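You operate a simulated robot arm through the tools that you are given. There is no shell and no other tool. Be economical: measure what you need, move in short steps, check, and stop when the job is done.

You run a simulated robot arm. Do the job below in one go: nothing can be reset, and whatever is moved stays where it is left.

JOB
Barriers are down: press 61's brass button, pull 61, then 64, then 54.
Fine: other levers, collars and lever buttons stay.
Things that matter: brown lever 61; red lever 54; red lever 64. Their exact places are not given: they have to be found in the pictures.

The check looks at the end state, three seconds after you hand in, the way a careful person would. Anything else that was tipped, shoved, dropped, spilled or broken makes it a failure.

ROBOT AND FRAMES
A 7-joint arm with a two-finger parallel gripper on a trunk, on a base that drives. Base frame: it is fixed to the floor where the robot stands at the start and does not move with it; the origin is under the middle of the robot, x ahead of it, y to its left, z up. Readings come in m, degrees, newtons and seconds.
With the tool pointing down near the work surface it reaches from about 0.32 to 0.74 m from the robot's upright axis, wherever it stands. Its first joint turns from -115.0 to 115.0 degrees. Places, roughly: brown lever 61 [0.7, 0, 0.6]; red lever 54 [0.7, 0.9, 0.6]; red lever 64 [0.7, -0.4, 0.6]. Payload 3.91 kg.
The tool frame sits at the grasp point between the pads (the TCP): z along the fingers, y along the line on which they close. The tips reach 0.03 m beyond it. The gripper opens to 0.11 m. The fingers are 0.02 m wide and 0.01 m thick; the gripper's body (0.048 by 0.112 m) begins 0.055 m behind the TCP.
Orientation is that of the tool frame in the base frame, as a unit quaternion [x, y, z, w]. With the fingers straight down and closing along the base's y, the tool's x points along the base's -x, its y along +y and its z along -z.

CONTROLS
- The arm moves only by the tool send_rows. Its argument "series" is a list of rows, each a list of 7 numbers: the opening, from 0 (shut) to 1 (fully open), then the shift along the tool's x, y, z in m, then the turn, a rotation vector about the tool's x, y, z in degrees. In form: [[jaw, x, y, z, wx, wy, wz], ...]. A call has 1 to 12 rows; each row is the pose to reach, as a shift and turn from the pose commanded when the call began, along the tool's axes at that moment. Each row takes 0.2 s and may step no farther than 0.05 m and 8.6 degrees from the row before; otherwise, or with a gripper value out of range, the whole call is refused. A pose out of reach is approached as far as the arm can. The call stops where the force on the tool passes 90 N (or 10 N more than at its start, if that is more) or the arm is blocked; 0.2 s more then pass. Each finger travels about 0.108 m/s and halts on what it meets, pressing with about 30 N; the grip force reading is that of the motor and also rises with nothing between the fingers. The clock runs only during rows and for 0.2 s after the last one: add rows that repeat a pose to give the fingers time. The reply holds the time, the measured pose of the TCP, the force on the tool along the base axes, the opening and the grip force, in the units named above and with some noise, with the torque about the TCP (base axes, N m) and any sound that the robot's microphone picked up.
- Cameras (640 x 400 px; columns grow to the right, rows downward): "scene" is now at [0.0236, 0.163, 1.7689]; the picture's right is [0.09, -1.00, 0.00], its down [-0.64, -0.06, -0.76] and it looks along [0.76, 0.07, -0.65] (base axes); focal length 214 px, centre (320, 200). "wrist" rides on the gripper at [0.072, 0.017, -0.103] in the tool frame; the picture's right is [-0.23, 0.97, 0.00], its down [-0.76, -0.18, -0.62] and it looks along [-0.61, -0.14, 0.78] (tool axes); focal length 222 px, centre (320, 200).
- camera(camera): a new picture of that camera. It takes no simulated time.
- slide_trunk(by): slides the trunk up (or, below 0, down) by that many m; the arm and the scene camera ride with it, the base frame stays. It gives what a move gives, with no picture.
- base_move(legs): drives the robot by 1 to 6 legs, each [ahead, turn to the left] in m and degrees, along the robot's own axes; the way and the turn of a leg run together, so that a leg with both is an arc; at most 1.5 m and 180 degrees a leg. The arm and the cameras ride along, it lands a little off, and it stops where it bumps. It gives what a move gives.
- pan_tilt(pan, tilt): turns the head with the scene camera to pan (to the left, within 155 degrees either way) and tilt (down, from -29 to 69), counted from straight ahead of the robot. It gives what a move gives.
- measure_at(camera, pixels): for up to 12 pixels [column, row] of the newest picture of that camera ("zoom" is the newest enlarged one), the place [x, y, z] in the base frame of the surface seen there, good to about 0.002 m. It takes no simulated time.
- enlarge(camera, box): a new picture of the part [left, top, right, bottom] of that camera's present view, enlarged. It takes no simulated time.
- hand_in(): hands the job in; it is judged then, once.

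Keep the steps short. Do not move on a guess: measure, check each grasp and each placing, and mend mistakes. In all there are 80 turns and 52 pictures (those below and enlarged ones count). Leave the gripper open and the arm clear of the work at the hand-in unless told otherwise, and finish with a single line.

The tools are called after "Call:" as a command line: name --pt "numbers of a row" for each row, then --argument value for the rest, lists and objects as JSON in quotes. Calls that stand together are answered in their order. send_rows: Moves the arm, as the interface text tells. Its arguments: {"type":"object","properties":{"series":{"type":"array","items":{"type":"array","items":{"type":"number"}}}},"required":["series"]} The other tools are called the same way: slide_trunk (by) slides the trunk up or down; base_move (legs) drives the base; pan_tilt (pan, tilt) turns the head that bears the scene camera; camera (camera) takes a picture; measure_at (camera, pixels) gives the place of the surface under pixels of a picture; enlarge (camera, box) takes an enlarged picture of a part of a camera's view; hand_in () hands the job in.

At the start:

```text
time_s: 0.0
eef_pos: [0.4097, 0.1233, 1.5914]
orientation: [0.0, 1.0, 0.001, 0.001]
force: [-0.2, 0.7, -0.7]
torque: [-0.01, 0.01, 0.03]
opening: 0.1099
finger_force: 0.0
trunk travel left (down, up): [-0.875, 0.115]
robot x, y, heading: [-0.0022, -0.0017, -0.1]
head pan, tilt: [5.1, 40.2]
```

scene: 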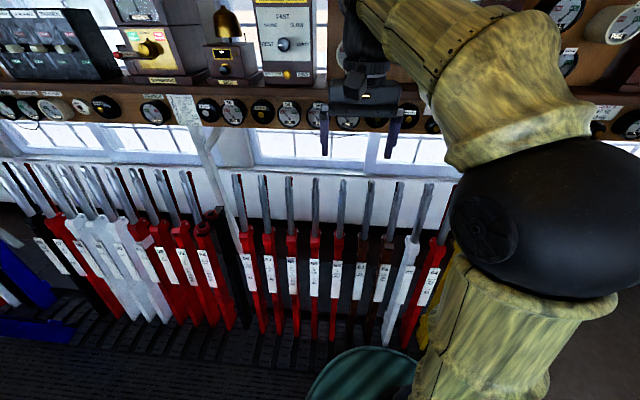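
wrist: 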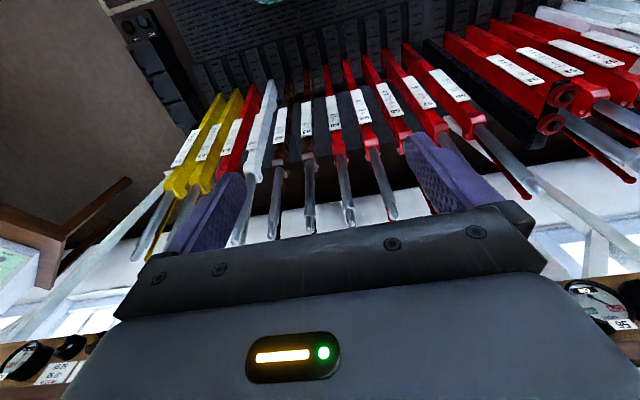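

I see a lever frame with numbered plates in the middle of the scene view. I'll enlarge it to read the plates.

Call:
enlarge --camera "scene" --box '[220, 160, 460, 310]'

Call:
enlarge --camera "scene" --box '[0, 160, 240, 310]'

```text
2.67 times, centred on (340, 235) of scene
```

zoom: 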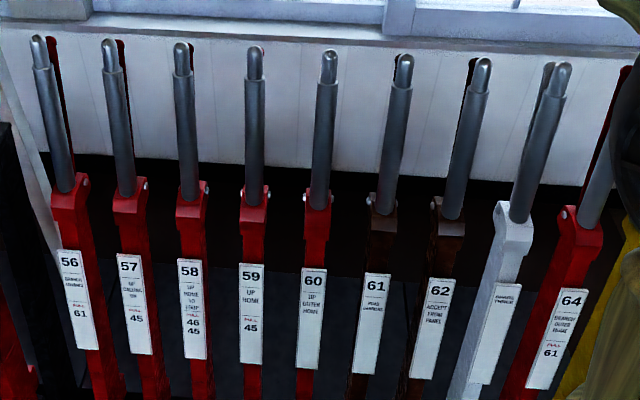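

```text
2.67 times, centred on (120, 235) of scene
```

zoom: 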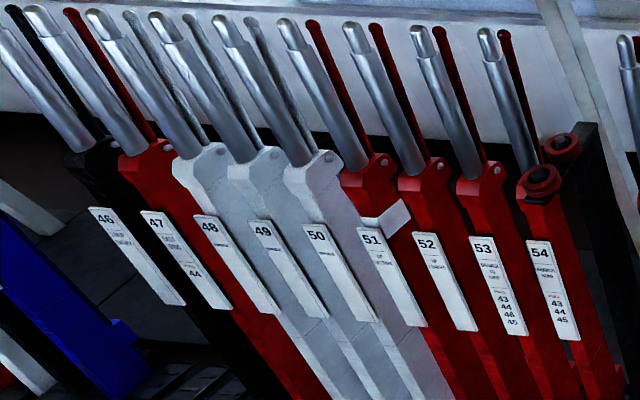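

Plates 61, 64 and 54 are readable. I'll measure the handle tops and plates, then look closer.

Call:
measure_at --camera "scene" --pixels '[[371, 183], [367, 205], [363, 232], [360, 280], [427, 188], [442, 235], [437, 250], [203, 226], [212, 214], [207, 270], [184, 173], [343, 182]]'

Call:
enlarge --camera "scene" --box '[330, 170, 410, 320]'

Call:
enlarge --camera "scene" --box '[160, 180, 260, 300]'

```text
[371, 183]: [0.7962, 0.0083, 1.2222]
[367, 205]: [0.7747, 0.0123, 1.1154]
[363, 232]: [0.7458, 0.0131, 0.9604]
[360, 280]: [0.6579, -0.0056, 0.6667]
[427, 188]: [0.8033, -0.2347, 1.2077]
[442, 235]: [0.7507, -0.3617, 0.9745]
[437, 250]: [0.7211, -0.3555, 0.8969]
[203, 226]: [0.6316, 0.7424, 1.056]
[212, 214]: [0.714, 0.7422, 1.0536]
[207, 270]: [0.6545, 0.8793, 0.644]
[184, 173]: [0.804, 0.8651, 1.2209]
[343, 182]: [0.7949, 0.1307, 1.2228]
```

```text
2.67 times, centred on (370, 245) of scene
```

zoom: 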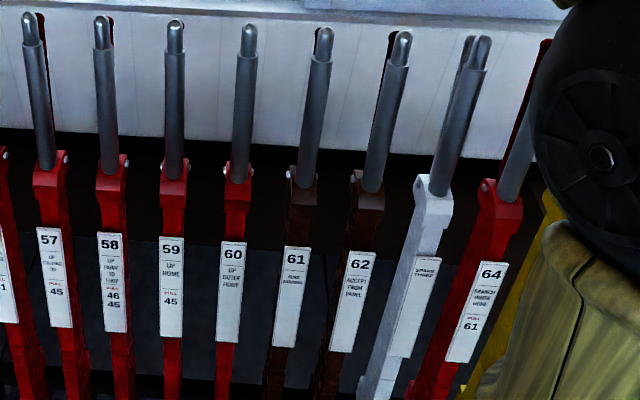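

```text
3.33 times, centred on (210, 240) of scene
```

zoom: 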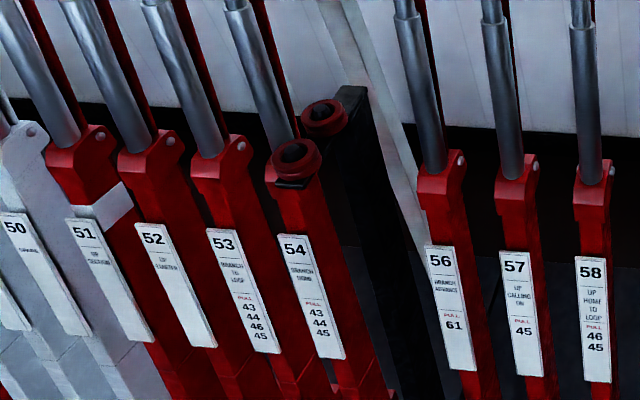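

The handles stand with catch levers behind them, spaced about 0.125 m in y. Next I need to find 61's brass button and understand the round things near 54. I'll tilt the head to look lower.

Call:
pan_tilt --pan 0 --tilt 60

Call:
camera --camera "scene"

Call:
enlarge --camera "wrist" --box '[200, 60, 420, 200]'

```text
time_s: 0.8
eef_pos: [0.4086, 0.1244, 1.5906]
orientation: [0.0, 1.0, 0.0, 0.0]
force: [0.9, -0.7, 0.1]
torque: [0.02, 0.0, -0.02]
opening: 0.1099
finger_force: 0.0
trunk travel left (down, up): [-0.875, 0.115]
robot x, y, heading: [0.0002, 0.0011, 0.2]
head pan, tilt: [0.0, 60.0]
```

```text
45 pictures are left
```

scene: 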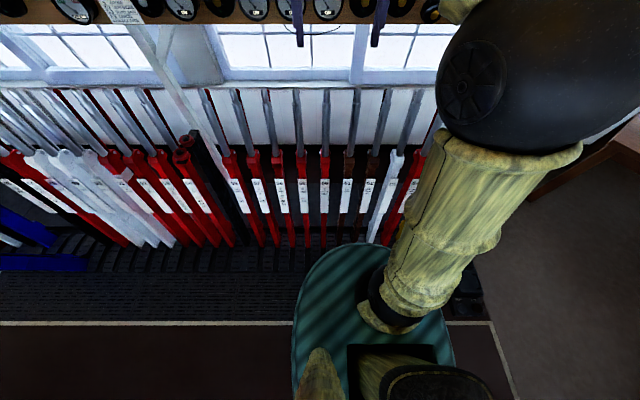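

```text
2.86 times, centred on (310, 130) of wrist
```

zoom: 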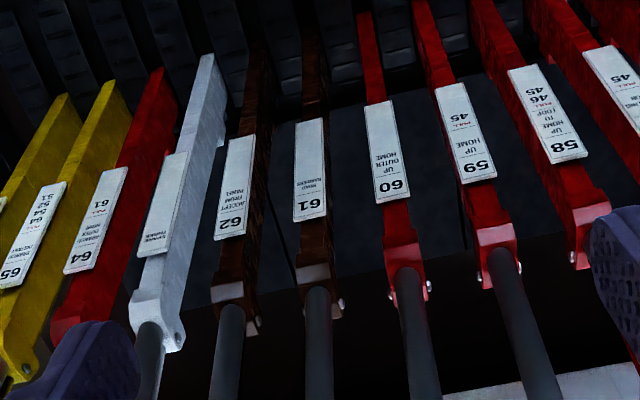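

No button at plate level yet. I'll look up at the shelf, which has instruments and numbered dials.

Call:
pan_tilt --pan 0 --tilt 15

Call:
camera --camera "scene"

Call:
enlarge --camera "scene" --box '[160, 120, 440, 295]'

```text
time_s: 1.9
eef_pos: [0.4103, 0.1243, 1.591]
orientation: [-0.001, 1.0, 0.0, 0.0]
force: [-0.3, -0.7, -0.3]
torque: [0.01, 0.03, 0.03]
opening: 0.1098
finger_force: 0.1
trunk travel left (down, up): [-0.875, 0.115]
robot x, y, heading: [-0.0016, -0.0022, -0.2]
head pan, tilt: [0.0, 15.0]
```

```text
43 pictures are left
```

scene: 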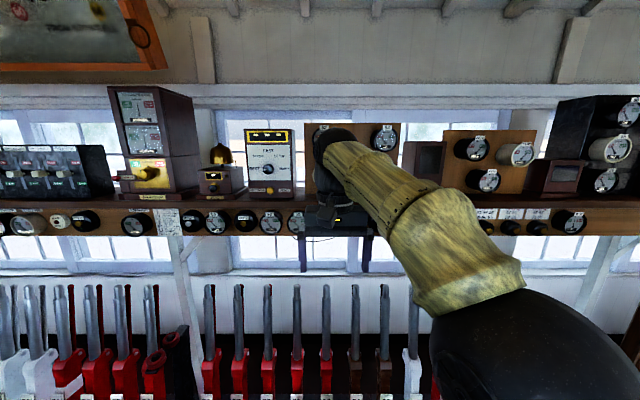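

```text
2.29 times, centred on (300, 208) of scene
```

zoom: 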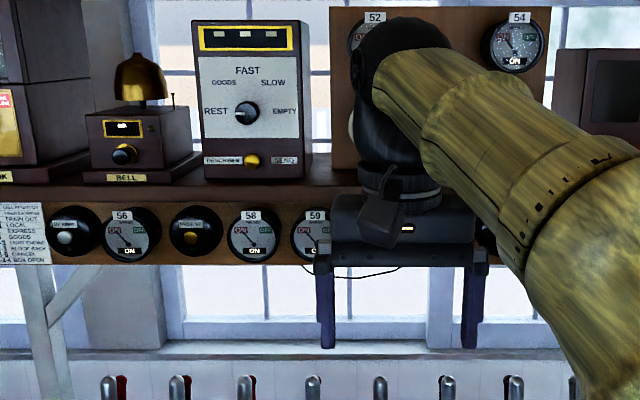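

The panel row under the shelf carries small plungers with brass centres and dials. The arm hides the part in front of 61. I'll swing the arm left to see it, and measure the panel.

Call:
measure_at --camera "zoom" --pixels '[[190, 237], [128, 235], [75, 237], [250, 160], [515, 45], [300, 262], [430, 382]]'

Call:
send_rows --pt "1 0 0.05 0 0 0 0" --pt "1 0 0.1 0 0 0 0" --pt "1 0.02 0.15 0 0 0 0" --pt "1 0.04 0.2 0 0 0 0" --pt "1 0.06 0.25 0 0 0 0" --pt "1 0.08 0.3 0 0 0 0" --pt "1 0.1 0.35 0 0 0 0" --pt "1 0.12 0.39 0 0 0 0"

Call:
camera --camera "scene"

```text
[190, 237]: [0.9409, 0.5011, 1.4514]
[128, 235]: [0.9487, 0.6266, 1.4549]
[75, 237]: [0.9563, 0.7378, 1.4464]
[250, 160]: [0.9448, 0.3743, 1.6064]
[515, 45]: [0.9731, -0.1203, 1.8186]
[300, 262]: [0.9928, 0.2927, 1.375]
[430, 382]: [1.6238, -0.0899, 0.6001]
```

```text
refused: row 3 steps farther than a row can; nothing moved
```

```text
41 pictures are left
```

scene: 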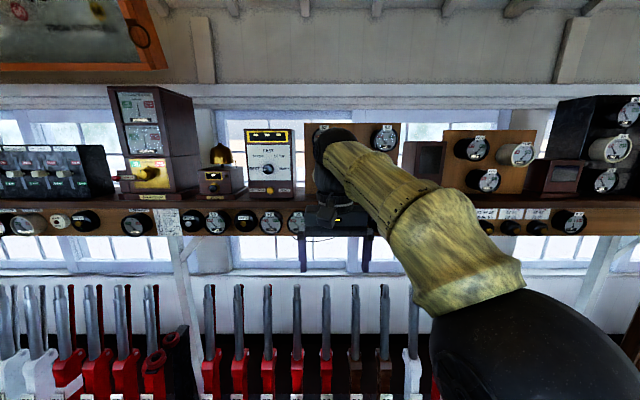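

The dials line up with the levers, so the button for 61 should sit at about y=0, z=1.45. The move was refused for step length, so I'll send smaller steps.

Call:
send_rows --pt "1 0.01 0.045 0 0 0 0" --pt "1 0.02 0.09 0 0 0 0" --pt "1 0.03 0.135 0 0 0 0" --pt "1 0.04 0.18 0 0 0 0" --pt "1 0.05 0.225 0 0 0 0" --pt "1 0.06 0.27 0 0 0 0" --pt "1 0.07 0.315 0 0 0 0" --pt "1 0.08 0.36 0 0 0 0"

Call:
camera --camera "scene"

```text
time_s: 3.8
eef_pos: [0.3001, 0.4355, 1.5644]
orientation: [0.0, 1.0, 0.0, 0.002]
force: [0.0, -0.6, 0.2]
torque: [0.03, 0.0, 0.05]
opening: 0.11
finger_force: 0.1
out of reach, approached as far as the arm can: row 6, 7, 8
trunk travel left (down, up): [-0.875, 0.115]
robot x, y, heading: [-0.0003, -0.0002, -0.3]
head pan, tilt: [0.0, 15.0]
```

```text
40 pictures are left
```

scene: 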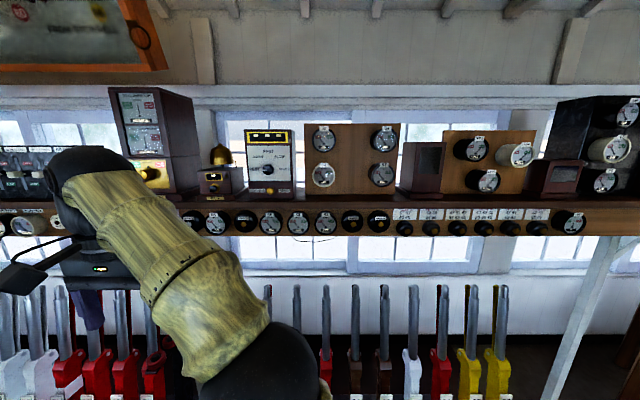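

Now the row is visible, with a brass-centred plunger near (352,222) above 61. I'll zoom in and read it.

Call:
enlarge --camera "scene" --box '[290, 195, 400, 264]'

Call:
measure_at --camera "zoom" --pixels '[[362, 170], [355, 150], [515, 170], [365, 185], [210, 170], [362, 200], [362, 120], [400, 170]]'

```text
5.80 times, centred on (345, 230) of scene
```

zoom: 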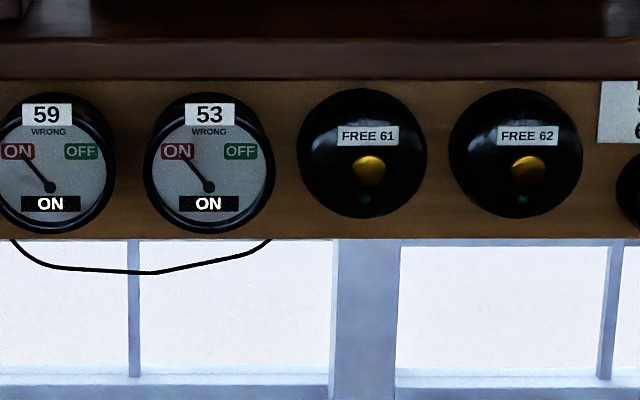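

```text
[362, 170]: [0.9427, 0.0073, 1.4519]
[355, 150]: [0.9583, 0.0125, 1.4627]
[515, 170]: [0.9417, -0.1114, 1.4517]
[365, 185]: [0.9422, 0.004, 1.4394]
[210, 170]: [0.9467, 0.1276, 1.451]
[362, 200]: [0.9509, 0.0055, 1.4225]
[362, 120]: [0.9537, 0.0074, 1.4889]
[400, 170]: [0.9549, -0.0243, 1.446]
```

The plate reads "FREE 61", and its brass button centre is at about [0.938, 0.003, 1.448]. I'll shut the fingers and turn the gripper to point forward at y=0, z=1.45, well short of the panel.

Call:
send_rows --pt "0 -0.025 -0.036 0.0095 0 -7.5 0" --pt "0 -0.05 -0.072 0.019 0 -15 0" --pt "0 -0.075 -0.108 0.0285 0 -22.5 0" --pt "0 -0.1 -0.144 0.038 0 -30 0" --pt "0 -0.125 -0.18 0.0475 0 -37.5 0" --pt "0 -0.15 -0.216 0.057 0 -45 0" --pt "0 -0.175 -0.252 0.0665 0 -52.5 0" --pt "0 -0.2 -0.288 0.076 0 -60 0" --pt "0 -0.225 -0.324 0.0855 0 -67.5 0" --pt "0 -0.25 -0.36 0.095 0 -75 0" --pt "0 -0.275 -0.396 0.1045 0 -82.5 0" --pt "0 -0.3 -0.432 0.114 0 -90 0"

```text
time_s: 6.5
eef_pos: [0.6157, 0.0736, 1.3453]
orientation: [-0.103, 0.763, -0.041, 0.637]
force: [-1.2, 0.5, 0.8]
torque: [0.04, 0.03, 0.0]
opening: 0.0001
finger_force: 29.9
out of reach, approached as far as the arm can: row 11
trunk travel left (down, up): [-0.875, 0.115]
robot x, y, heading: [-0.0009, -0.0012, -0.3]
head pan, tilt: [0.0, 15.0]
stopped in row 12: the arm was blocked; the commanded pose is now the measured one
```

The arm stopped as blocked at about 80° of the turn. I'll look at it to see why.

Call:
camera --camera "scene"

```text
38 pictures are left
```

scene: 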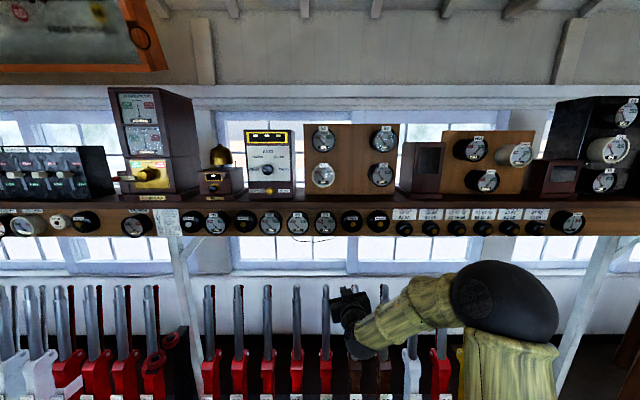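

Nothing is in contact, so it looks like a joint limit there. I'll go on to a spot further forward and up, [0.70, 0.003, 1.45], with the corrected turn.

Call:
send_rows --pt "0 -0.02 -0.02 0.012 1.0 -2.0 2.3" --pt "0 -0.04 -0.04 0.023 2.0 -4.1 4.7" --pt "0 -0.06 -0.06 0.035 3.0 -6.1 7.0" --pt "0 -0.08 -0.08 0.046 4.0 -8.2 9.4" --pt "0 -0.1 -0.0984 0.058 5.0 -10.2 11.7"

```text
time_s: 7.8
eef_pos: [0.7055, 0.0009, 1.4529]
orientation: [0.0, 0.709, 0.001, 0.705]
force: [-1.0, -0.4, -0.4]
torque: [0.01, -0.02, 0.04]
opening: 0.0001
finger_force: 30.0
trunk travel left (down, up): [-0.875, 0.115]
robot x, y, heading: [-0.0018, 0.0001, -0.0]
head pan, tilt: [0.0, 15.0]
```

The gripper is now level and pointing forward on the button line. I'll advance to 2 cm short of the button.

Call:
send_rows --pt "0 0.004 0.002 0.045 0 0 0" --pt "0 0.004 0.002 0.09 0 0 0" --pt "0 0.004 0.002 0.135 0 0 0" --pt "0 0.004 0.002 0.178 0 0 0" --pt "0 0.004 0.002 0.178 0 0 0"

Call:
enlarge --camera "scene" --box '[290, 195, 400, 264]'

Call:
camera --camera "wrist"

```text
time_s: 8.9
eef_pos: [0.8809, 0.0013, 1.4447]
orientation: [-0.001, 0.708, 0.001, 0.706]
force: [-0.7, -0.1, 0.5]
torque: [0.01, 0.02, 0.0]
opening: 0.0
finger_force: 29.5
trunk travel left (down, up): [-0.875, 0.115]
robot x, y, heading: [0.0043, 0.0004, -0.0]
head pan, tilt: [0.0, 15.0]
```

```text
5.80 times, centred on (345, 230) of scene
```

zoom: 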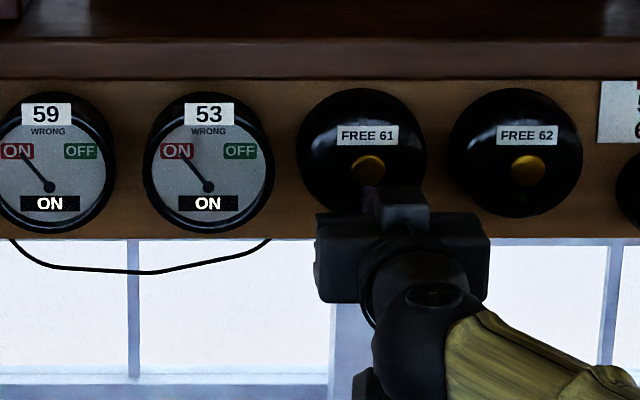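

```text
36 pictures are left
```

wrist: 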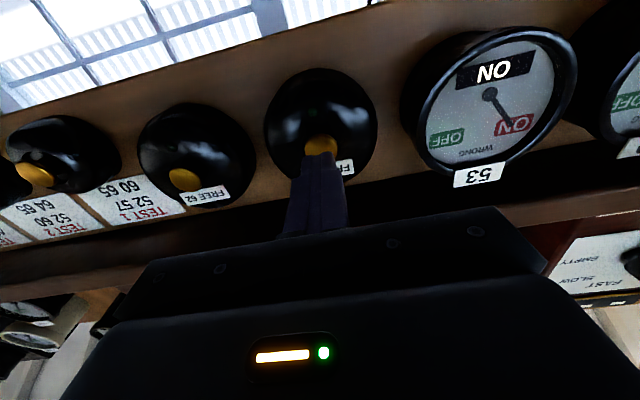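

The fingertips point at the brass button (wrist (320,145)). I'll measure it precisely.

Call:
measure_at --camera "wrist" --pixels '[[320, 144], [310, 143], [330, 143], [320, 137], [320, 157], [318, 120]]'

```text
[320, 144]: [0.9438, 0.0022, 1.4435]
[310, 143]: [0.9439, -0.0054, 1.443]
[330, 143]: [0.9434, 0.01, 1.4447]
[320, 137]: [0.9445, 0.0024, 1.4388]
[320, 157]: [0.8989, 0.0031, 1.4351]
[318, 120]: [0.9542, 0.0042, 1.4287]
```

The button face is at x=0.943 and the tips are at 0.911, aligned within 3 mm. I'll press forward in small steps.

Call:
send_rows --pt "0 -0.002 0.001 0.015 0 0 0" --pt "0 -0.002 0.001 0.025 0 0 0" --pt "0 -0.002 0.001 0.031 0 0 0" --pt "0 -0.002 0.001 0.036 0 0 0" --pt "0 -0.002 0.001 0.04 0 0 0" --pt "0 -0.002 0.001 0.043 0 0 0"

Call:
enlarge --camera "scene" --box '[290, 195, 400, 264]'

```text
time_s: 10.3
eef_pos: [0.9183, 0.0054, 1.4469]
orientation: [-0.001, 0.71, 0.001, 0.704]
force: [-37.1, -1.2, -19.7]
torque: [0.01, 0.24, -0.03]
opening: 0.0001
finger_force: 30.2
trunk travel left (down, up): [-0.875, 0.115]
robot x, y, heading: [-0.0054, -0.0013, -0.1]
head pan, tilt: [0.0, 15.0]
heard: click
```

```text
5.80 times, centred on (345, 230) of scene
```

zoom: 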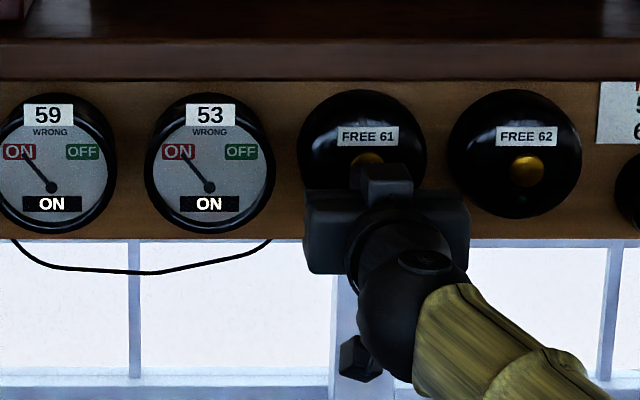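

I heard a click, so the press registered. I'll withdraw and check the lamp.

Call:
send_rows --pt "0 0 0 -0.045 0 0 0" --pt "0 0 0 -0.09 0 0 0" --pt "0 0 0 -0.135 0 0 0" --pt "0 0 0 -0.18 0 0 0" --pt "0 0 0 -0.22 0 0 0"

Call:
pan_tilt --pan 0 --tilt 30

Call:
camera --camera "scene"

Call:
enlarge --camera "scene" --box '[300, 110, 400, 260]'

```text
time_s: 11.6
eef_pos: [0.7063, 0.0054, 1.4489]
orientation: [0.0, 0.708, 0.001, 0.706]
force: [-0.5, 0.4, 0.4]
torque: [0.0, 0.02, -0.01]
opening: 0.0
finger_force: 29.8
trunk travel left (down, up): [-0.875, 0.115]
robot x, y, heading: [-0.0001, -0.0001, -0.0]
head pan, tilt: [0.0, 15.0]
```

```text
time_s: 12.3
eef_pos: [0.7074, 0.007, 1.4479]
orientation: [0.0, 0.71, 0.0, 0.705]
force: [-0.2, 0.3, -0.2]
torque: [-0.01, 0.0, 0.0]
opening: 0.0
finger_force: 29.5
trunk travel left (down, up): [-0.875, 0.115]
robot x, y, heading: [0.0014, 0.0031, -0.0]
head pan, tilt: [0.0, 30.0]
```

```text
34 pictures are left
```

scene: 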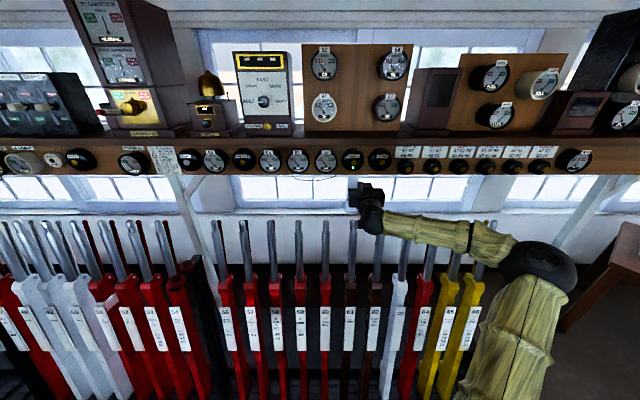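

```text
2.67 times, centred on (350, 185) of scene
```

zoom: 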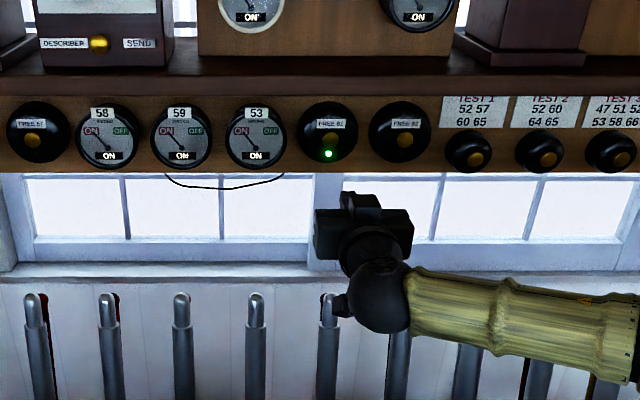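

The FREE 61 lamp is lit green. Before gripping, I want to see the catch handle at 61 and how far pulled levers (the blue ones at the left) come, so I'll pan left.

Call:
pan_tilt --pan 45 --tilt 35

Call:
camera --camera "scene"

Call:
enlarge --camera "scene" --box '[340, 150, 540, 290]'

```text
time_s: 13.4
eef_pos: [0.7079, 0.0066, 1.4476]
orientation: [-0.001, 0.709, 0.001, 0.706]
force: [0.0, -0.4, -0.3]
torque: [-0.01, 0.01, 0.02]
opening: 0.0
finger_force: 29.8
trunk travel left (down, up): [-0.875, 0.115]
robot x, y, heading: [-0.0008, 0.0021, 0.1]
head pan, tilt: [45.0, 35.0]
```

```text
32 pictures are left
```

scene: 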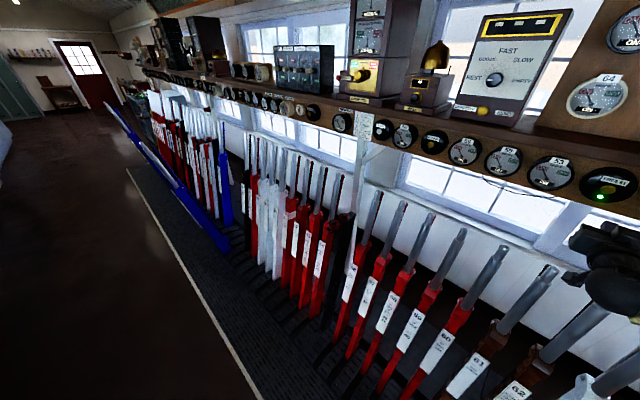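

```text
2.86 times, centred on (440, 220) of scene
```

zoom: 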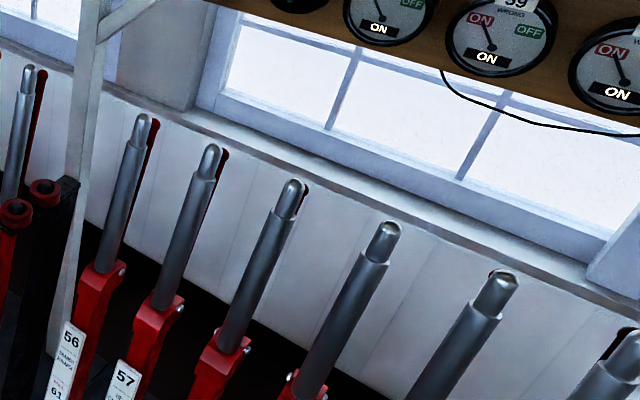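

Two blue levers are pulled far forward. I'll measure along them (tops near (107,105), (175,185)) to get the swing, plus the catch rods.

Call:
measure_at --camera "scene" --pixels '[[109, 107], [125, 124], [150, 155], [172, 182], [180, 192], [205, 225], [226, 250], [225, 160], [227, 210]]'

Call:
enlarge --camera "scene" --box '[90, 80, 250, 260]'

Call:
measure_at --camera "zoom" --pixels '[[100, 70], [150, 130], [230, 235], [290, 300], [350, 340], [440, 380]]'

```text
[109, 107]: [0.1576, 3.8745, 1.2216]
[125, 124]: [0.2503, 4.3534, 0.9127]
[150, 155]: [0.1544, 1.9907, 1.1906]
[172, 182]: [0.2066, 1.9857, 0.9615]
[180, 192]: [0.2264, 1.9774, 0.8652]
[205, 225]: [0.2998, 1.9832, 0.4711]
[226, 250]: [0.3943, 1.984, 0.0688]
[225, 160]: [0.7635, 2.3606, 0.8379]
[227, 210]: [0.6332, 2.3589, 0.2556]
```

```text
2.22 times, centred on (170, 170) of scene
```

zoom: 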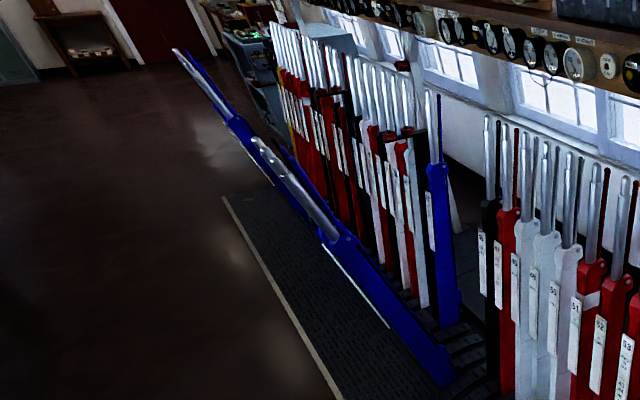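

```text
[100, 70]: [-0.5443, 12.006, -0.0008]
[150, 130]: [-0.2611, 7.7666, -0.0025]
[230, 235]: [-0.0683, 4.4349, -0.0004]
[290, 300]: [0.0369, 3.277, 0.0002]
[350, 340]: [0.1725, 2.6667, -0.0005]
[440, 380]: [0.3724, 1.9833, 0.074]
```

A pulled lever's top ends at about x=0.15, z=1.2, while a normal one is at x=0.80. That is roughly a 23° swing about a pivot below the floor, near x 0.475, z -0.35. I'll turn the gripper back to pointing down, over the area in front of 61, with the jaws open.

Call:
send_rows --pt "0.2 0.004 0 -0.01 0 8 0" --pt "0.4 0.008 0 -0.02 0 16 0" --pt "0.6 0.012 0 -0.03 0 24 0" --pt "0.8 0.016 0 -0.04 0 32 0" --pt "1 0.02 0 -0.05 0 40 0" --pt "1 0.024 0 -0.06 0 48 0" --pt "1 0.028 0 -0.07 0 56 0" --pt "1 0.032 0 -0.08 0 64 0" --pt "1 0.036 0 -0.087 0 72 0" --pt "1 0.04 0 -0.087 0 80 0" --pt "1 0.044 0 -0.087 0 88 0" --pt "1 0.048 0 -0.087 0 90 0"

```text
time_s: 16.0
eef_pos: [0.6174, 0.0062, 1.3999]
orientation: [-0.001, 1.0, 0.0, -0.002]
force: [-0.3, 0.1, -0.2]
torque: [0.03, -0.02, -0.03]
opening: 0.1101
finger_force: 0.0
trunk travel left (down, up): [-0.875, 0.115]
robot x, y, heading: [-0.0007, 0.0026, -0.0]
head pan, tilt: [45.0, 35.0]
```

The gripper is down. Now I'll yaw 90° about the tool axis so the fingers close along x (towards and away from the lever).

Call:
send_rows --pt "1 0 0 0 0 0 8.2" --pt "1 0 0 0 0 0 16.4" --pt "1 0 0 0 0 0 24.6" --pt "1 0 0 0 0 0 32.8" --pt "1 0 0 0 0 0 41" --pt "1 0 0 0 0 0 49.2" --pt "1 0 0 0 0 0 57.4" --pt "1 0 0 0 0 0 65.6" --pt "1 0 0 0 0 0 73.8" --pt "1 0 0 0 0 0 82" --pt "1 0 0 0 0 0 90"

Call:
base_move --legs '[[0.1, 0]]'

Call:
camera --camera "wrist"

```text
time_s: 18.4
eef_pos: [0.6165, 0.0057, 1.3997]
orientation: [0.708, 0.707, -0.002, -0.002]
force: [-0.5, 0.7, 0.1]
torque: [-0.02, -0.04, 0.01]
opening: 0.1102
finger_force: 0.1
trunk travel left (down, up): [-0.875, 0.115]
robot x, y, heading: [-0.0027, -0.0021, -0.1]
head pan, tilt: [45.0, 35.0]
```

```text
time_s: 19.6
eef_pos: [0.7215, 0.0062, 1.3993]
orientation: [0.706, 0.709, -0.001, -0.002]
force: [0.9, 0.4, 0.5]
torque: [0.0, 0.02, 0.01]
opening: 0.1099
finger_force: 0.1
trunk travel left (down, up): [-0.875, 0.115]
robot x, y, heading: [0.1046, -0.0059, 0.1]
head pan, tilt: [45.0, 35.0]
```

```text
29 pictures are left
```

wrist: 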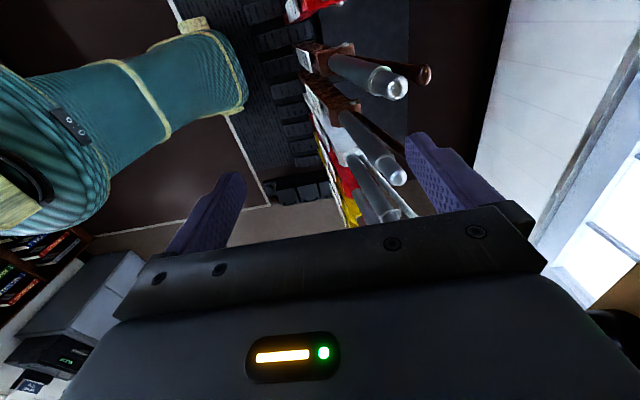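

The wrist view shows handle tops with a brown catch behind them. I'll measure the nearest pair and check which lever it is.

Call:
measure_at --camera "wrist" --pixels '[[397, 86], [425, 75], [413, 72], [385, 85], [370, 80], [398, 177], [350, 72], [404, 84], [428, 78]]'

Call:
enlarge --camera "wrist" --box '[280, 20, 460, 220]'

```text
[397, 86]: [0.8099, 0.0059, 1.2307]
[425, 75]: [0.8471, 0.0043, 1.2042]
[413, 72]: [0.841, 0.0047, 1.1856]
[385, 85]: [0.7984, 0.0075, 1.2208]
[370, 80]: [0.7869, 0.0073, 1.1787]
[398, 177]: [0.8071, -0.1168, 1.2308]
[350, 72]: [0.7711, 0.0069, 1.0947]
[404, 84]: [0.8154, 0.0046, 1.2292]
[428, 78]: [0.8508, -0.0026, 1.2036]
```

```text
2.00 times, centred on (370, 120) of wrist
```

zoom: 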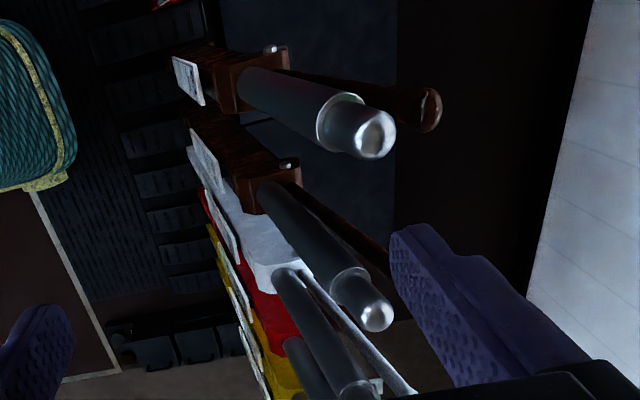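

61's handle top is at [0.81, 0.005, 1.231] and its catch top at [0.848, 0.003, 1.204], so both fit between the open jaws. I'll drive 5 cm closer for reach, then align.

Call:
base_move --legs '[[0.05, 0]]'

```text
time_s: 20.5
eef_pos: [0.7719, 0.007, 1.3991]
orientation: [0.705, 0.709, -0.002, -0.002]
force: [0.6, 1.1, 0.0]
torque: [0.0, 0.04, 0.02]
opening: 0.1099
finger_force: 0.1
trunk travel left (down, up): [-0.875, 0.115]
robot x, y, heading: [0.1534, -0.0001, 0.1]
head pan, tilt: [45.0, 35.0]
```

Next I'll move above the 61 pair with the tool tilted 11° to match the lever's lean.

Call:
send_rows --pt "1 -0.001 0.024 0.034 3.7 0 0" --pt "1 -0.001 0.048 0.068 7.4 0 0" --pt "1 -0.002 0.071 0.102 11 0 0" --pt "1 -0.002 0.071 0.102 11 0 0"

Call:
camera --camera "wrist"

```text
time_s: 21.5
eef_pos: [0.8382, 0.0025, 1.3015]
orientation: [0.703, 0.705, -0.069, -0.069]
force: [-0.4, -0.6, 0.8]
torque: [0.04, -0.04, -0.01]
opening: 0.1102
finger_force: 0.1
trunk travel left (down, up): [-0.875, 0.115]
robot x, y, heading: [0.1533, -0.0004, 0.2]
head pan, tilt: [45.0, 35.0]
```

```text
27 pictures are left
```

wrist: 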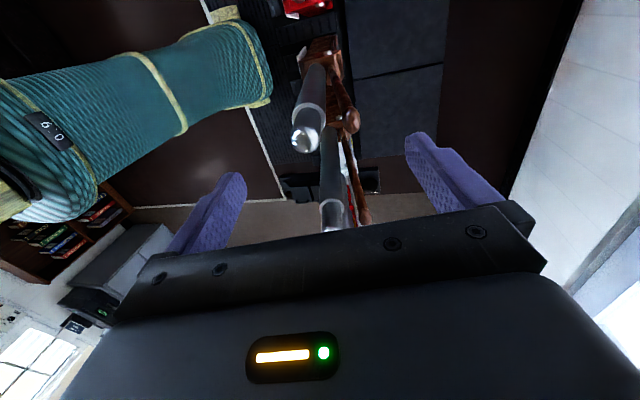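

I'll confirm the pair in view is 61 and check its centring.

Call:
measure_at --camera "wrist" --pixels '[[303, 142], [350, 122], [355, 112], [316, 90], [333, 210], [343, 98]]'

```text
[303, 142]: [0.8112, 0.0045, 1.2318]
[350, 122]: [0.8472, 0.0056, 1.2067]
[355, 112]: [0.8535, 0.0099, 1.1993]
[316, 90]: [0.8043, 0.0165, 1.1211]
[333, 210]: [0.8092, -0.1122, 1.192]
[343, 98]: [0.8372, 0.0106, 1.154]
```

It is 61, centred between the jaws. I'll go down 0.11 m along the tool axis.

Call:
send_rows --pt "1 0.002 0.003 0.04 0 0 0" --pt "1 0.002 0.006 0.08 0 0 0" --pt "1 0.002 0.006 0.11 0 0 0" --pt "1 0.002 0.006 0.11 0 0 0"

Call:
camera --camera "wrist"

```text
time_s: 22.5
eef_pos: [0.8224, 0.0055, 1.1848]
orientation: [0.702, 0.705, -0.07, -0.069]
force: [0.1, -0.5, 0.7]
torque: [0.0, 0.0, 0.0]
opening: 0.1099
finger_force: 0.1
trunk travel left (down, up): [-0.875, 0.115]
robot x, y, heading: [0.1518, -0.0002, 0.0]
head pan, tilt: [45.0, 35.0]
```

```text
26 pictures are left
```

wrist: 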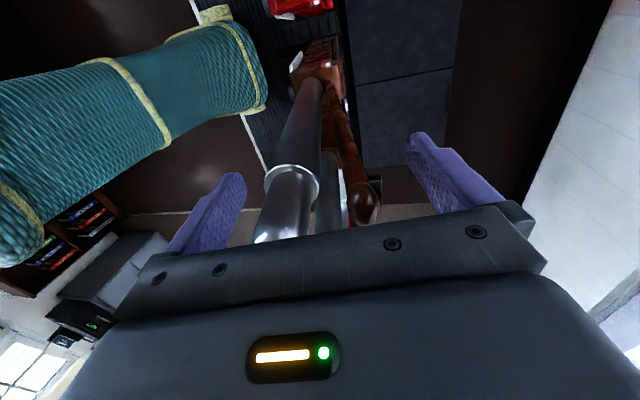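

Both parts are between the pads. I'll close the jaws to squeeze the catch to the handle.

Call:
send_rows --pt "0.4 0 0 0 0 0 0" --pt "0.2 0 0 0 0 0 0" --pt "0 0 0 0 0 0 0" --pt "0 0 0 0 0 0 0" --pt "0 0 0 0 0 0 0"

Call:
camera --camera "wrist"

```text
time_s: 23.7
eef_pos: [0.8115, 0.0054, 1.1872]
orientation: [0.702, 0.704, -0.075, -0.074]
force: [-57.8, 0.4, -14.7]
torque: [-0.34, -0.55, -0.51]
opening: 0.0506
finger_force: 44.7
trunk travel left (down, up): [-0.875, 0.115]
robot x, y, heading: [0.1537, 0.0002, 0.1]
head pan, tilt: [45.0, 35.0]
```

```text
25 pictures are left
```

wrist: 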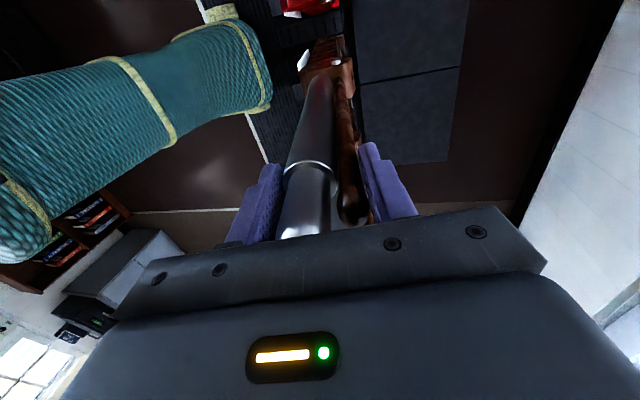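

The catch is squeezed in, with the opening at 0.051 and a firm hold. I'll start the pull along the arc, about 5° worth first.

Call:
send_rows --pt "0 0 -0.04 0.0003 -1 0 0" --pt "0 0 -0.0785 0.0007 -2.4 0 0" --pt "0 0 -0.1169 0.0021 -3.8 0 0" --pt "0 0 -0.1552 0.0044 -5.2 0 0"

```text
time_s: 24.7
eef_pos: [0.6727, 0.0056, 1.2109]
orientation: [0.704, 0.708, -0.04, -0.041]
force: [-4.3, -3.3, -36.5]
torque: [-0.42, -0.16, -0.2]
opening: 0.0504
finger_force: 45.1
trunk travel left (down, up): [-0.875, 0.115]
robot x, y, heading: [0.1548, -0.0016, 0.2]
head pan, tilt: [45.0, 35.0]
```

The lever follows, with a modest downward force on the hand, so I'll fly a slightly lower arc. I'll continue the pull.

Call:
send_rows --pt "0 0 -0.0405 0.0059 -1.4 0 0" --pt "0 0 -0.0789 0.0068 -2.8 0 0" --pt "0 0 -0.1174 0.0087 -4.2 0 0" --pt "0 0 -0.1557 0.0116 -5.6 0 0"

Call:
camera --camera "wrist"

```text
time_s: 25.7
eef_pos: [0.5153, 0.0057, 1.2171]
orientation: [0.706, 0.708, -0.005, -0.005]
force: [-4.9, 5.5, -10.1]
torque: [0.3, 0.05, 0.22]
opening: 0.0501
finger_force: 44.5
trunk travel left (down, up): [-0.875, 0.115]
robot x, y, heading: [0.1532, -0.0008, 0.2]
head pan, tilt: [45.0, 35.0]
```

```text
24 pictures are left
```

wrist: 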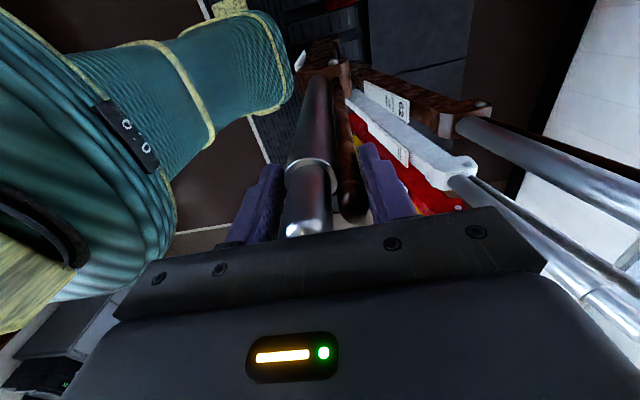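

The lever is midway and firmly held. The arm is getting close to the robot, so I'll back the base 0.15 m while holding.

Call:
base_move --legs '[[-0.15, 0]]'

```text
time_s: 27.1
eef_pos: [0.3663, 0.0066, 1.2198]
orientation: [0.705, 0.709, -0.003, -0.003]
force: [-6.3, -1.8, -18.5]
torque: [-0.14, -2.06, -0.61]
opening: 0.0507
finger_force: 45.2
trunk travel left (down, up): [-0.875, 0.115]
robot x, y, heading: [0.0036, -0.0001, 0.5]
head pan, tilt: [45.0, 35.0]
```

That works, the lever tracks. I'll rotate the tool to match the lever's lean, then back a further 0.15 m.

Call:
send_rows --pt "0 0 0 0.003 -2.5 0 0" --pt "0 0 0 0.005 -5.5 0 0" --pt "0 0 0 0.005 -7 0 0"

Call:
base_move --legs '[[-0.13, -0.3]]'

```text
time_s: 27.9
eef_pos: [0.3634, 0.005, 1.2152]
orientation: [0.703, 0.709, 0.041, 0.041]
force: [-9.8, -5.9, 42.8]
torque: [-0.26, 1.65, -0.07]
opening: 0.0518
finger_force: 45.4
trunk travel left (down, up): [-0.875, 0.115]
robot x, y, heading: [0.0043, -0.0026, 0.2]
head pan, tilt: [45.0, 35.0]
```

```text
time_s: 29.2
eef_pos: [0.2359, 0.0052, 1.2145]
orientation: [0.704, 0.708, 0.039, 0.038]
force: [-9.2, 0.7, -22.9]
torque: [0.42, -1.16, -0.32]
opening: 0.0478
finger_force: 44.8
trunk travel left (down, up): [-0.875, 0.115]
robot x, y, heading: [-0.1218, -0.0022, 0.4]
head pan, tilt: [45.0, 35.0]
```

Now x=0.236, with the end stop expected around x≈0.17. I'll re-match the lean, back 0.05 m to regain arm room, then finish with the force-limited arm.

Call:
send_rows --pt "0 0 0 0.003 -2 0 0" --pt "0 0 0 0.006 -4 0 0" --pt "0 0 0 0.006 -4 0 0"

Call:
base_move --legs '[[-0.05, 0]]'

Call:
send_rows --pt "0 0 -0.012 0.002 -0.4 0 0" --pt "0 0 -0.024 0.004 -0.8 0 0" --pt "0 0 -0.034 0.006 -1.2 0 0"

```text
time_s: 30.0
eef_pos: [0.2335, 0.0048, 1.2079]
orientation: [0.702, 0.706, 0.065, 0.064]
force: [-7.4, -1.2, 42.7]
torque: [-0.24, 1.52, -0.1]
opening: 0.0469
finger_force: 44.8
trunk travel left (down, up): [-0.875, 0.115]
robot x, y, heading: [-0.1253, 0.0003, 0.3]
head pan, tilt: [45.0, 35.0]
```

```text
time_s: 30.9
eef_pos: [0.1856, 0.0064, 1.2046]
orientation: [0.702, 0.707, 0.062, 0.061]
force: [-7.0, -1.5, -43.5]
torque: [0.24, -0.89, 0.0]
opening: 0.0471
finger_force: 45.3
trunk travel left (down, up): [-0.875, 0.115]
robot x, y, heading: [-0.1746, 0.0013, -0.1]
head pan, tilt: [45.0, 35.0]
```

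```text
time_s: 31.7
eef_pos: [0.1796, 0.0055, 1.2051]
orientation: [0.702, 0.706, 0.066, 0.065]
force: [-6.2, -9.3, -42.8]
torque: [0.24, -0.89, 0.04]
opening: 0.0471
finger_force: 44.7
out of reach, approached as far as the arm can: row 1, 2, 3
trunk travel left (down, up): [-0.875, 0.115]
robot x, y, heading: [-0.1741, -0.0046, 0.4]
head pan, tilt: [45.0, 35.0]
```

No end stop is felt yet (−6 N) and the arm can't fold closer. I'll back the base a further 3 cm.

Call:
base_move --legs '[[-0.03, 0]]'

```text
time_s: 32.5
eef_pos: [0.1707, 0.006, 1.2113]
orientation: [0.701, 0.705, 0.079, 0.078]
force: [63.6, -3.8, 17.6]
torque: [0.39, -0.87, 0.4]
opening: 0.0461
finger_force: 45.4
trunk travel left (down, up): [-0.875, 0.115]
robot x, y, heading: [-0.2057, -0.0027, 0.3]
head pan, tilt: [45.0, 35.0]
```

The force jumped to +63 N, so it has reached the end stop. I'll release the catch here and check.

Call:
send_rows --pt "0.4 0 0 0 0 0 0" --pt "0.7 0 0 0 0 0 0" --pt "1 0 0 0 0 0 0" --pt "1 0 0 0 0 0 0" --pt "1 0 0 0 0 0 0"

Call:
camera --camera "wrist"

```text
time_s: 33.7
eef_pos: [0.162, 0.0079, 1.2113]
orientation: [0.7, 0.705, 0.08, 0.081]
force: [-0.4, 0.5, 0.4]
torque: [0.01, 0.01, -0.01]
opening: 0.1102
finger_force: 0.1
trunk travel left (down, up): [-0.875, 0.115]
robot x, y, heading: [-0.2054, -0.0003, 0.2]
head pan, tilt: [45.0, 35.0]
```

```text
23 pictures are left
```

wrist: 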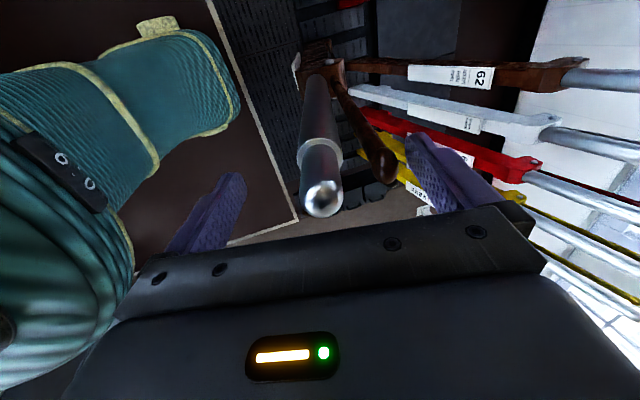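

Lever 61 stays pulled with its catch sprung out. I'll measure it, then lift straight out along the tool axis.

Call:
measure_at --camera "wrist" --pixels '[[322, 200], [378, 165], [314, 100], [320, 150]]'

Call:
send_rows --pt "1 0 0 -0.04 0 0 0" --pt "1 0 0 -0.08 0 0 0" --pt "1 0 0 -0.12 0 0 0" --pt "1 0 0 -0.16 0 0 0"

```text
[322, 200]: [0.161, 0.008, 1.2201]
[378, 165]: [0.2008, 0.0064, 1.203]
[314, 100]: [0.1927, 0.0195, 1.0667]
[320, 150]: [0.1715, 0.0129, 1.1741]
```

```text
time_s: 34.7
eef_pos: [0.1239, 0.0097, 1.3709]
orientation: [0.7, 0.705, 0.081, 0.082]
force: [-0.2, 0.3, 0.1]
torque: [0.0, 0.0, 0.02]
opening: 0.1099
finger_force: 0.2
trunk travel left (down, up): [-0.875, 0.115]
robot x, y, heading: [-0.2051, -0.0041, 0.0]
head pan, tilt: [45.0, 35.0]
```

61's top is now at [0.161, 0.008, 1.220], fully reversed. Next I have to shift the robot to about y=-0.40 for 64. I'll check the surroundings to the right first.

Call:
pan_tilt --pan -60 --tilt 40

Call:
camera --camera "scene"

```text
time_s: 36.5
eef_pos: [0.1247, 0.0101, 1.3695]
orientation: [0.7, 0.705, 0.081, 0.082]
force: [-0.4, -0.3, 0.0]
torque: [0.02, -0.03, 0.03]
opening: 0.11
finger_force: 0.0
trunk travel left (down, up): [-0.875, 0.115]
robot x, y, heading: [-0.2063, 0.0012, 0.4]
head pan, tilt: [-60.0, 40.0]
```

```text
22 pictures are left
```

scene: 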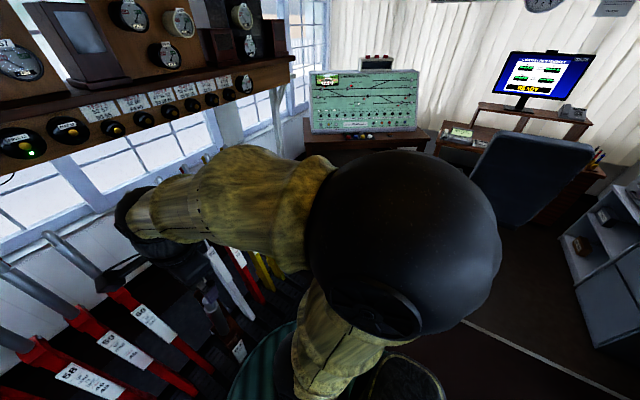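

There is a desk, a chair and a low bookcase on the right. I'll measure how near they are, plus 61's handle and the base edge.

Call:
measure_at --camera "scene" --pixels '[[520, 200], [585, 290], [345, 150], [530, 350], [245, 375], [280, 330], [212, 320], [400, 200], [470, 240], [575, 250], [265, 345]]'

```text
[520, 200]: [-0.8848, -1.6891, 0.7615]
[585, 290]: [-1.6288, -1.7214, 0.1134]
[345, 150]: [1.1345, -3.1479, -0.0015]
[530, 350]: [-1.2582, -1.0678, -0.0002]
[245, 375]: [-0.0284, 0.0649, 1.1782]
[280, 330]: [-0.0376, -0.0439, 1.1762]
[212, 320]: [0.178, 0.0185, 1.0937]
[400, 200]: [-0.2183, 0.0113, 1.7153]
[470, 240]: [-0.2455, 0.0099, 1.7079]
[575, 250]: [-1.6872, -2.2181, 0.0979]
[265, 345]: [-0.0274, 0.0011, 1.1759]
```

There is nothing within reach of the turning robot on the right, and the arm is folded above lever height. I'll turn right, drive 0.40 m, and turn back.

Call:
base_move --legs '[[0, -90], [0.39, 0], [0, 90]]'

```text
time_s: 46.7
eef_pos: [0.1236, -0.3881, 1.37]
orientation: [0.701, 0.704, 0.081, 0.081]
force: [-0.3, -0.7, 0.4]
torque: [0.0, -0.01, 0.02]
opening: 0.1102
finger_force: 0.1
trunk travel left (down, up): [-0.875, 0.115]
robot x, y, heading: [-0.2085, -0.3984, 0.4]
head pan, tilt: [-60.0, 40.0]
```

Now the robot is at y=-0.398. I'll drive forward to the working distance and look with the scene camera to check 64.

Call:
base_move --legs '[[0.36, -0.3]]'

Call:
pan_tilt --pan 5 --tilt 45

Call:
camera --camera "scene"

```text
time_s: 49.0
eef_pos: [0.4933, -0.3902, 1.3697]
orientation: [0.703, 0.702, 0.08, 0.082]
force: [0.4, -0.1, -0.3]
torque: [0.04, 0.01, 0.0]
opening: 0.1098
finger_force: 0.1
trunk travel left (down, up): [-0.875, 0.115]
robot x, y, heading: [0.1618, -0.3974, -0.4]
head pan, tilt: [-60.0, 40.0]
```

```text
time_s: 50.4
eef_pos: [0.4904, -0.3909, 1.3706]
orientation: [0.703, 0.702, 0.08, 0.082]
force: [0.6, 0.0, 0.1]
torque: [-0.01, 0.01, -0.01]
opening: 0.1099
finger_force: 0.1
trunk travel left (down, up): [-0.875, 0.115]
robot x, y, heading: [0.1638, -0.4028, -0.3]
head pan, tilt: [5.0, 45.0]
```

```text
21 pictures are left
```

scene: 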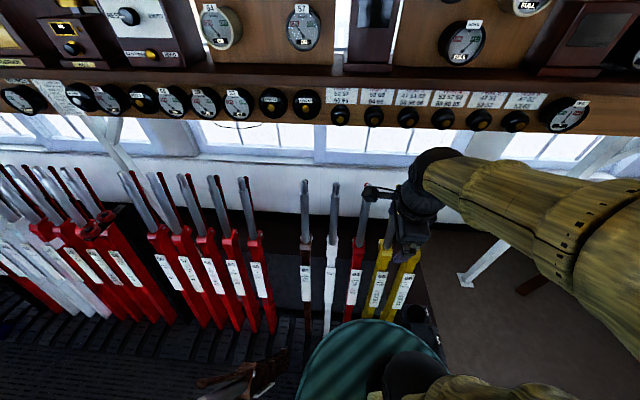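

64 is the red lever at (355,270). I'll move the gripper above its handle with the lean matched, at [0.838, -0.357, 1.30].

Call:
send_rows --pt "1 0.004 0.036 0.0165 2.7 0 0" --pt "1 0.008 0.072 0.033 5.4 0 0" --pt "1 0.011 0.108 0.0495 8.1 0 0" --pt "1 0.015 0.144 0.066 10.8 0 0" --pt "1 0.019 0.18 0.0825 13.5 0 0" --pt "1 0.023 0.216 0.099 16.2 0 0" --pt "1 0.026 0.252 0.1155 18.9 0 0" --pt "1 0.03 0.288 0.132 21.6 0 0" --pt "1 0.034 0.323 0.1485 24.2 0 0" --pt "1 0.034 0.323 0.1485 24.2 0 0"

Call:
camera --camera "wrist"

```text
time_s: 52.6
eef_pos: [0.8363, -0.3566, 1.301]
orientation: [0.705, 0.703, -0.067, -0.069]
force: [-0.8, -0.1, 0.3]
torque: [-0.01, -0.02, 0.02]
opening: 0.11
finger_force: 0.0
trunk travel left (down, up): [-0.875, 0.115]
robot x, y, heading: [0.1613, -0.399, -0.6]
head pan, tilt: [5.0, 45.0]
```

```text
20 pictures are left
```

wrist: 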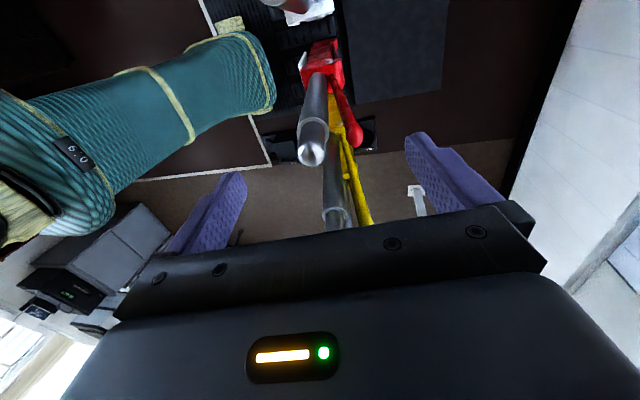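

The red lever 64 with its red catch is below. I'll measure the alignment.

Call:
measure_at --camera "wrist" --pixels '[[311, 152], [355, 135], [317, 90], [345, 100]]'

```text
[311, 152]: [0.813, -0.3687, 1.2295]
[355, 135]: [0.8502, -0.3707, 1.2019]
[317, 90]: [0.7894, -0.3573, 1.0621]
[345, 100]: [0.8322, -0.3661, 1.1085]
```

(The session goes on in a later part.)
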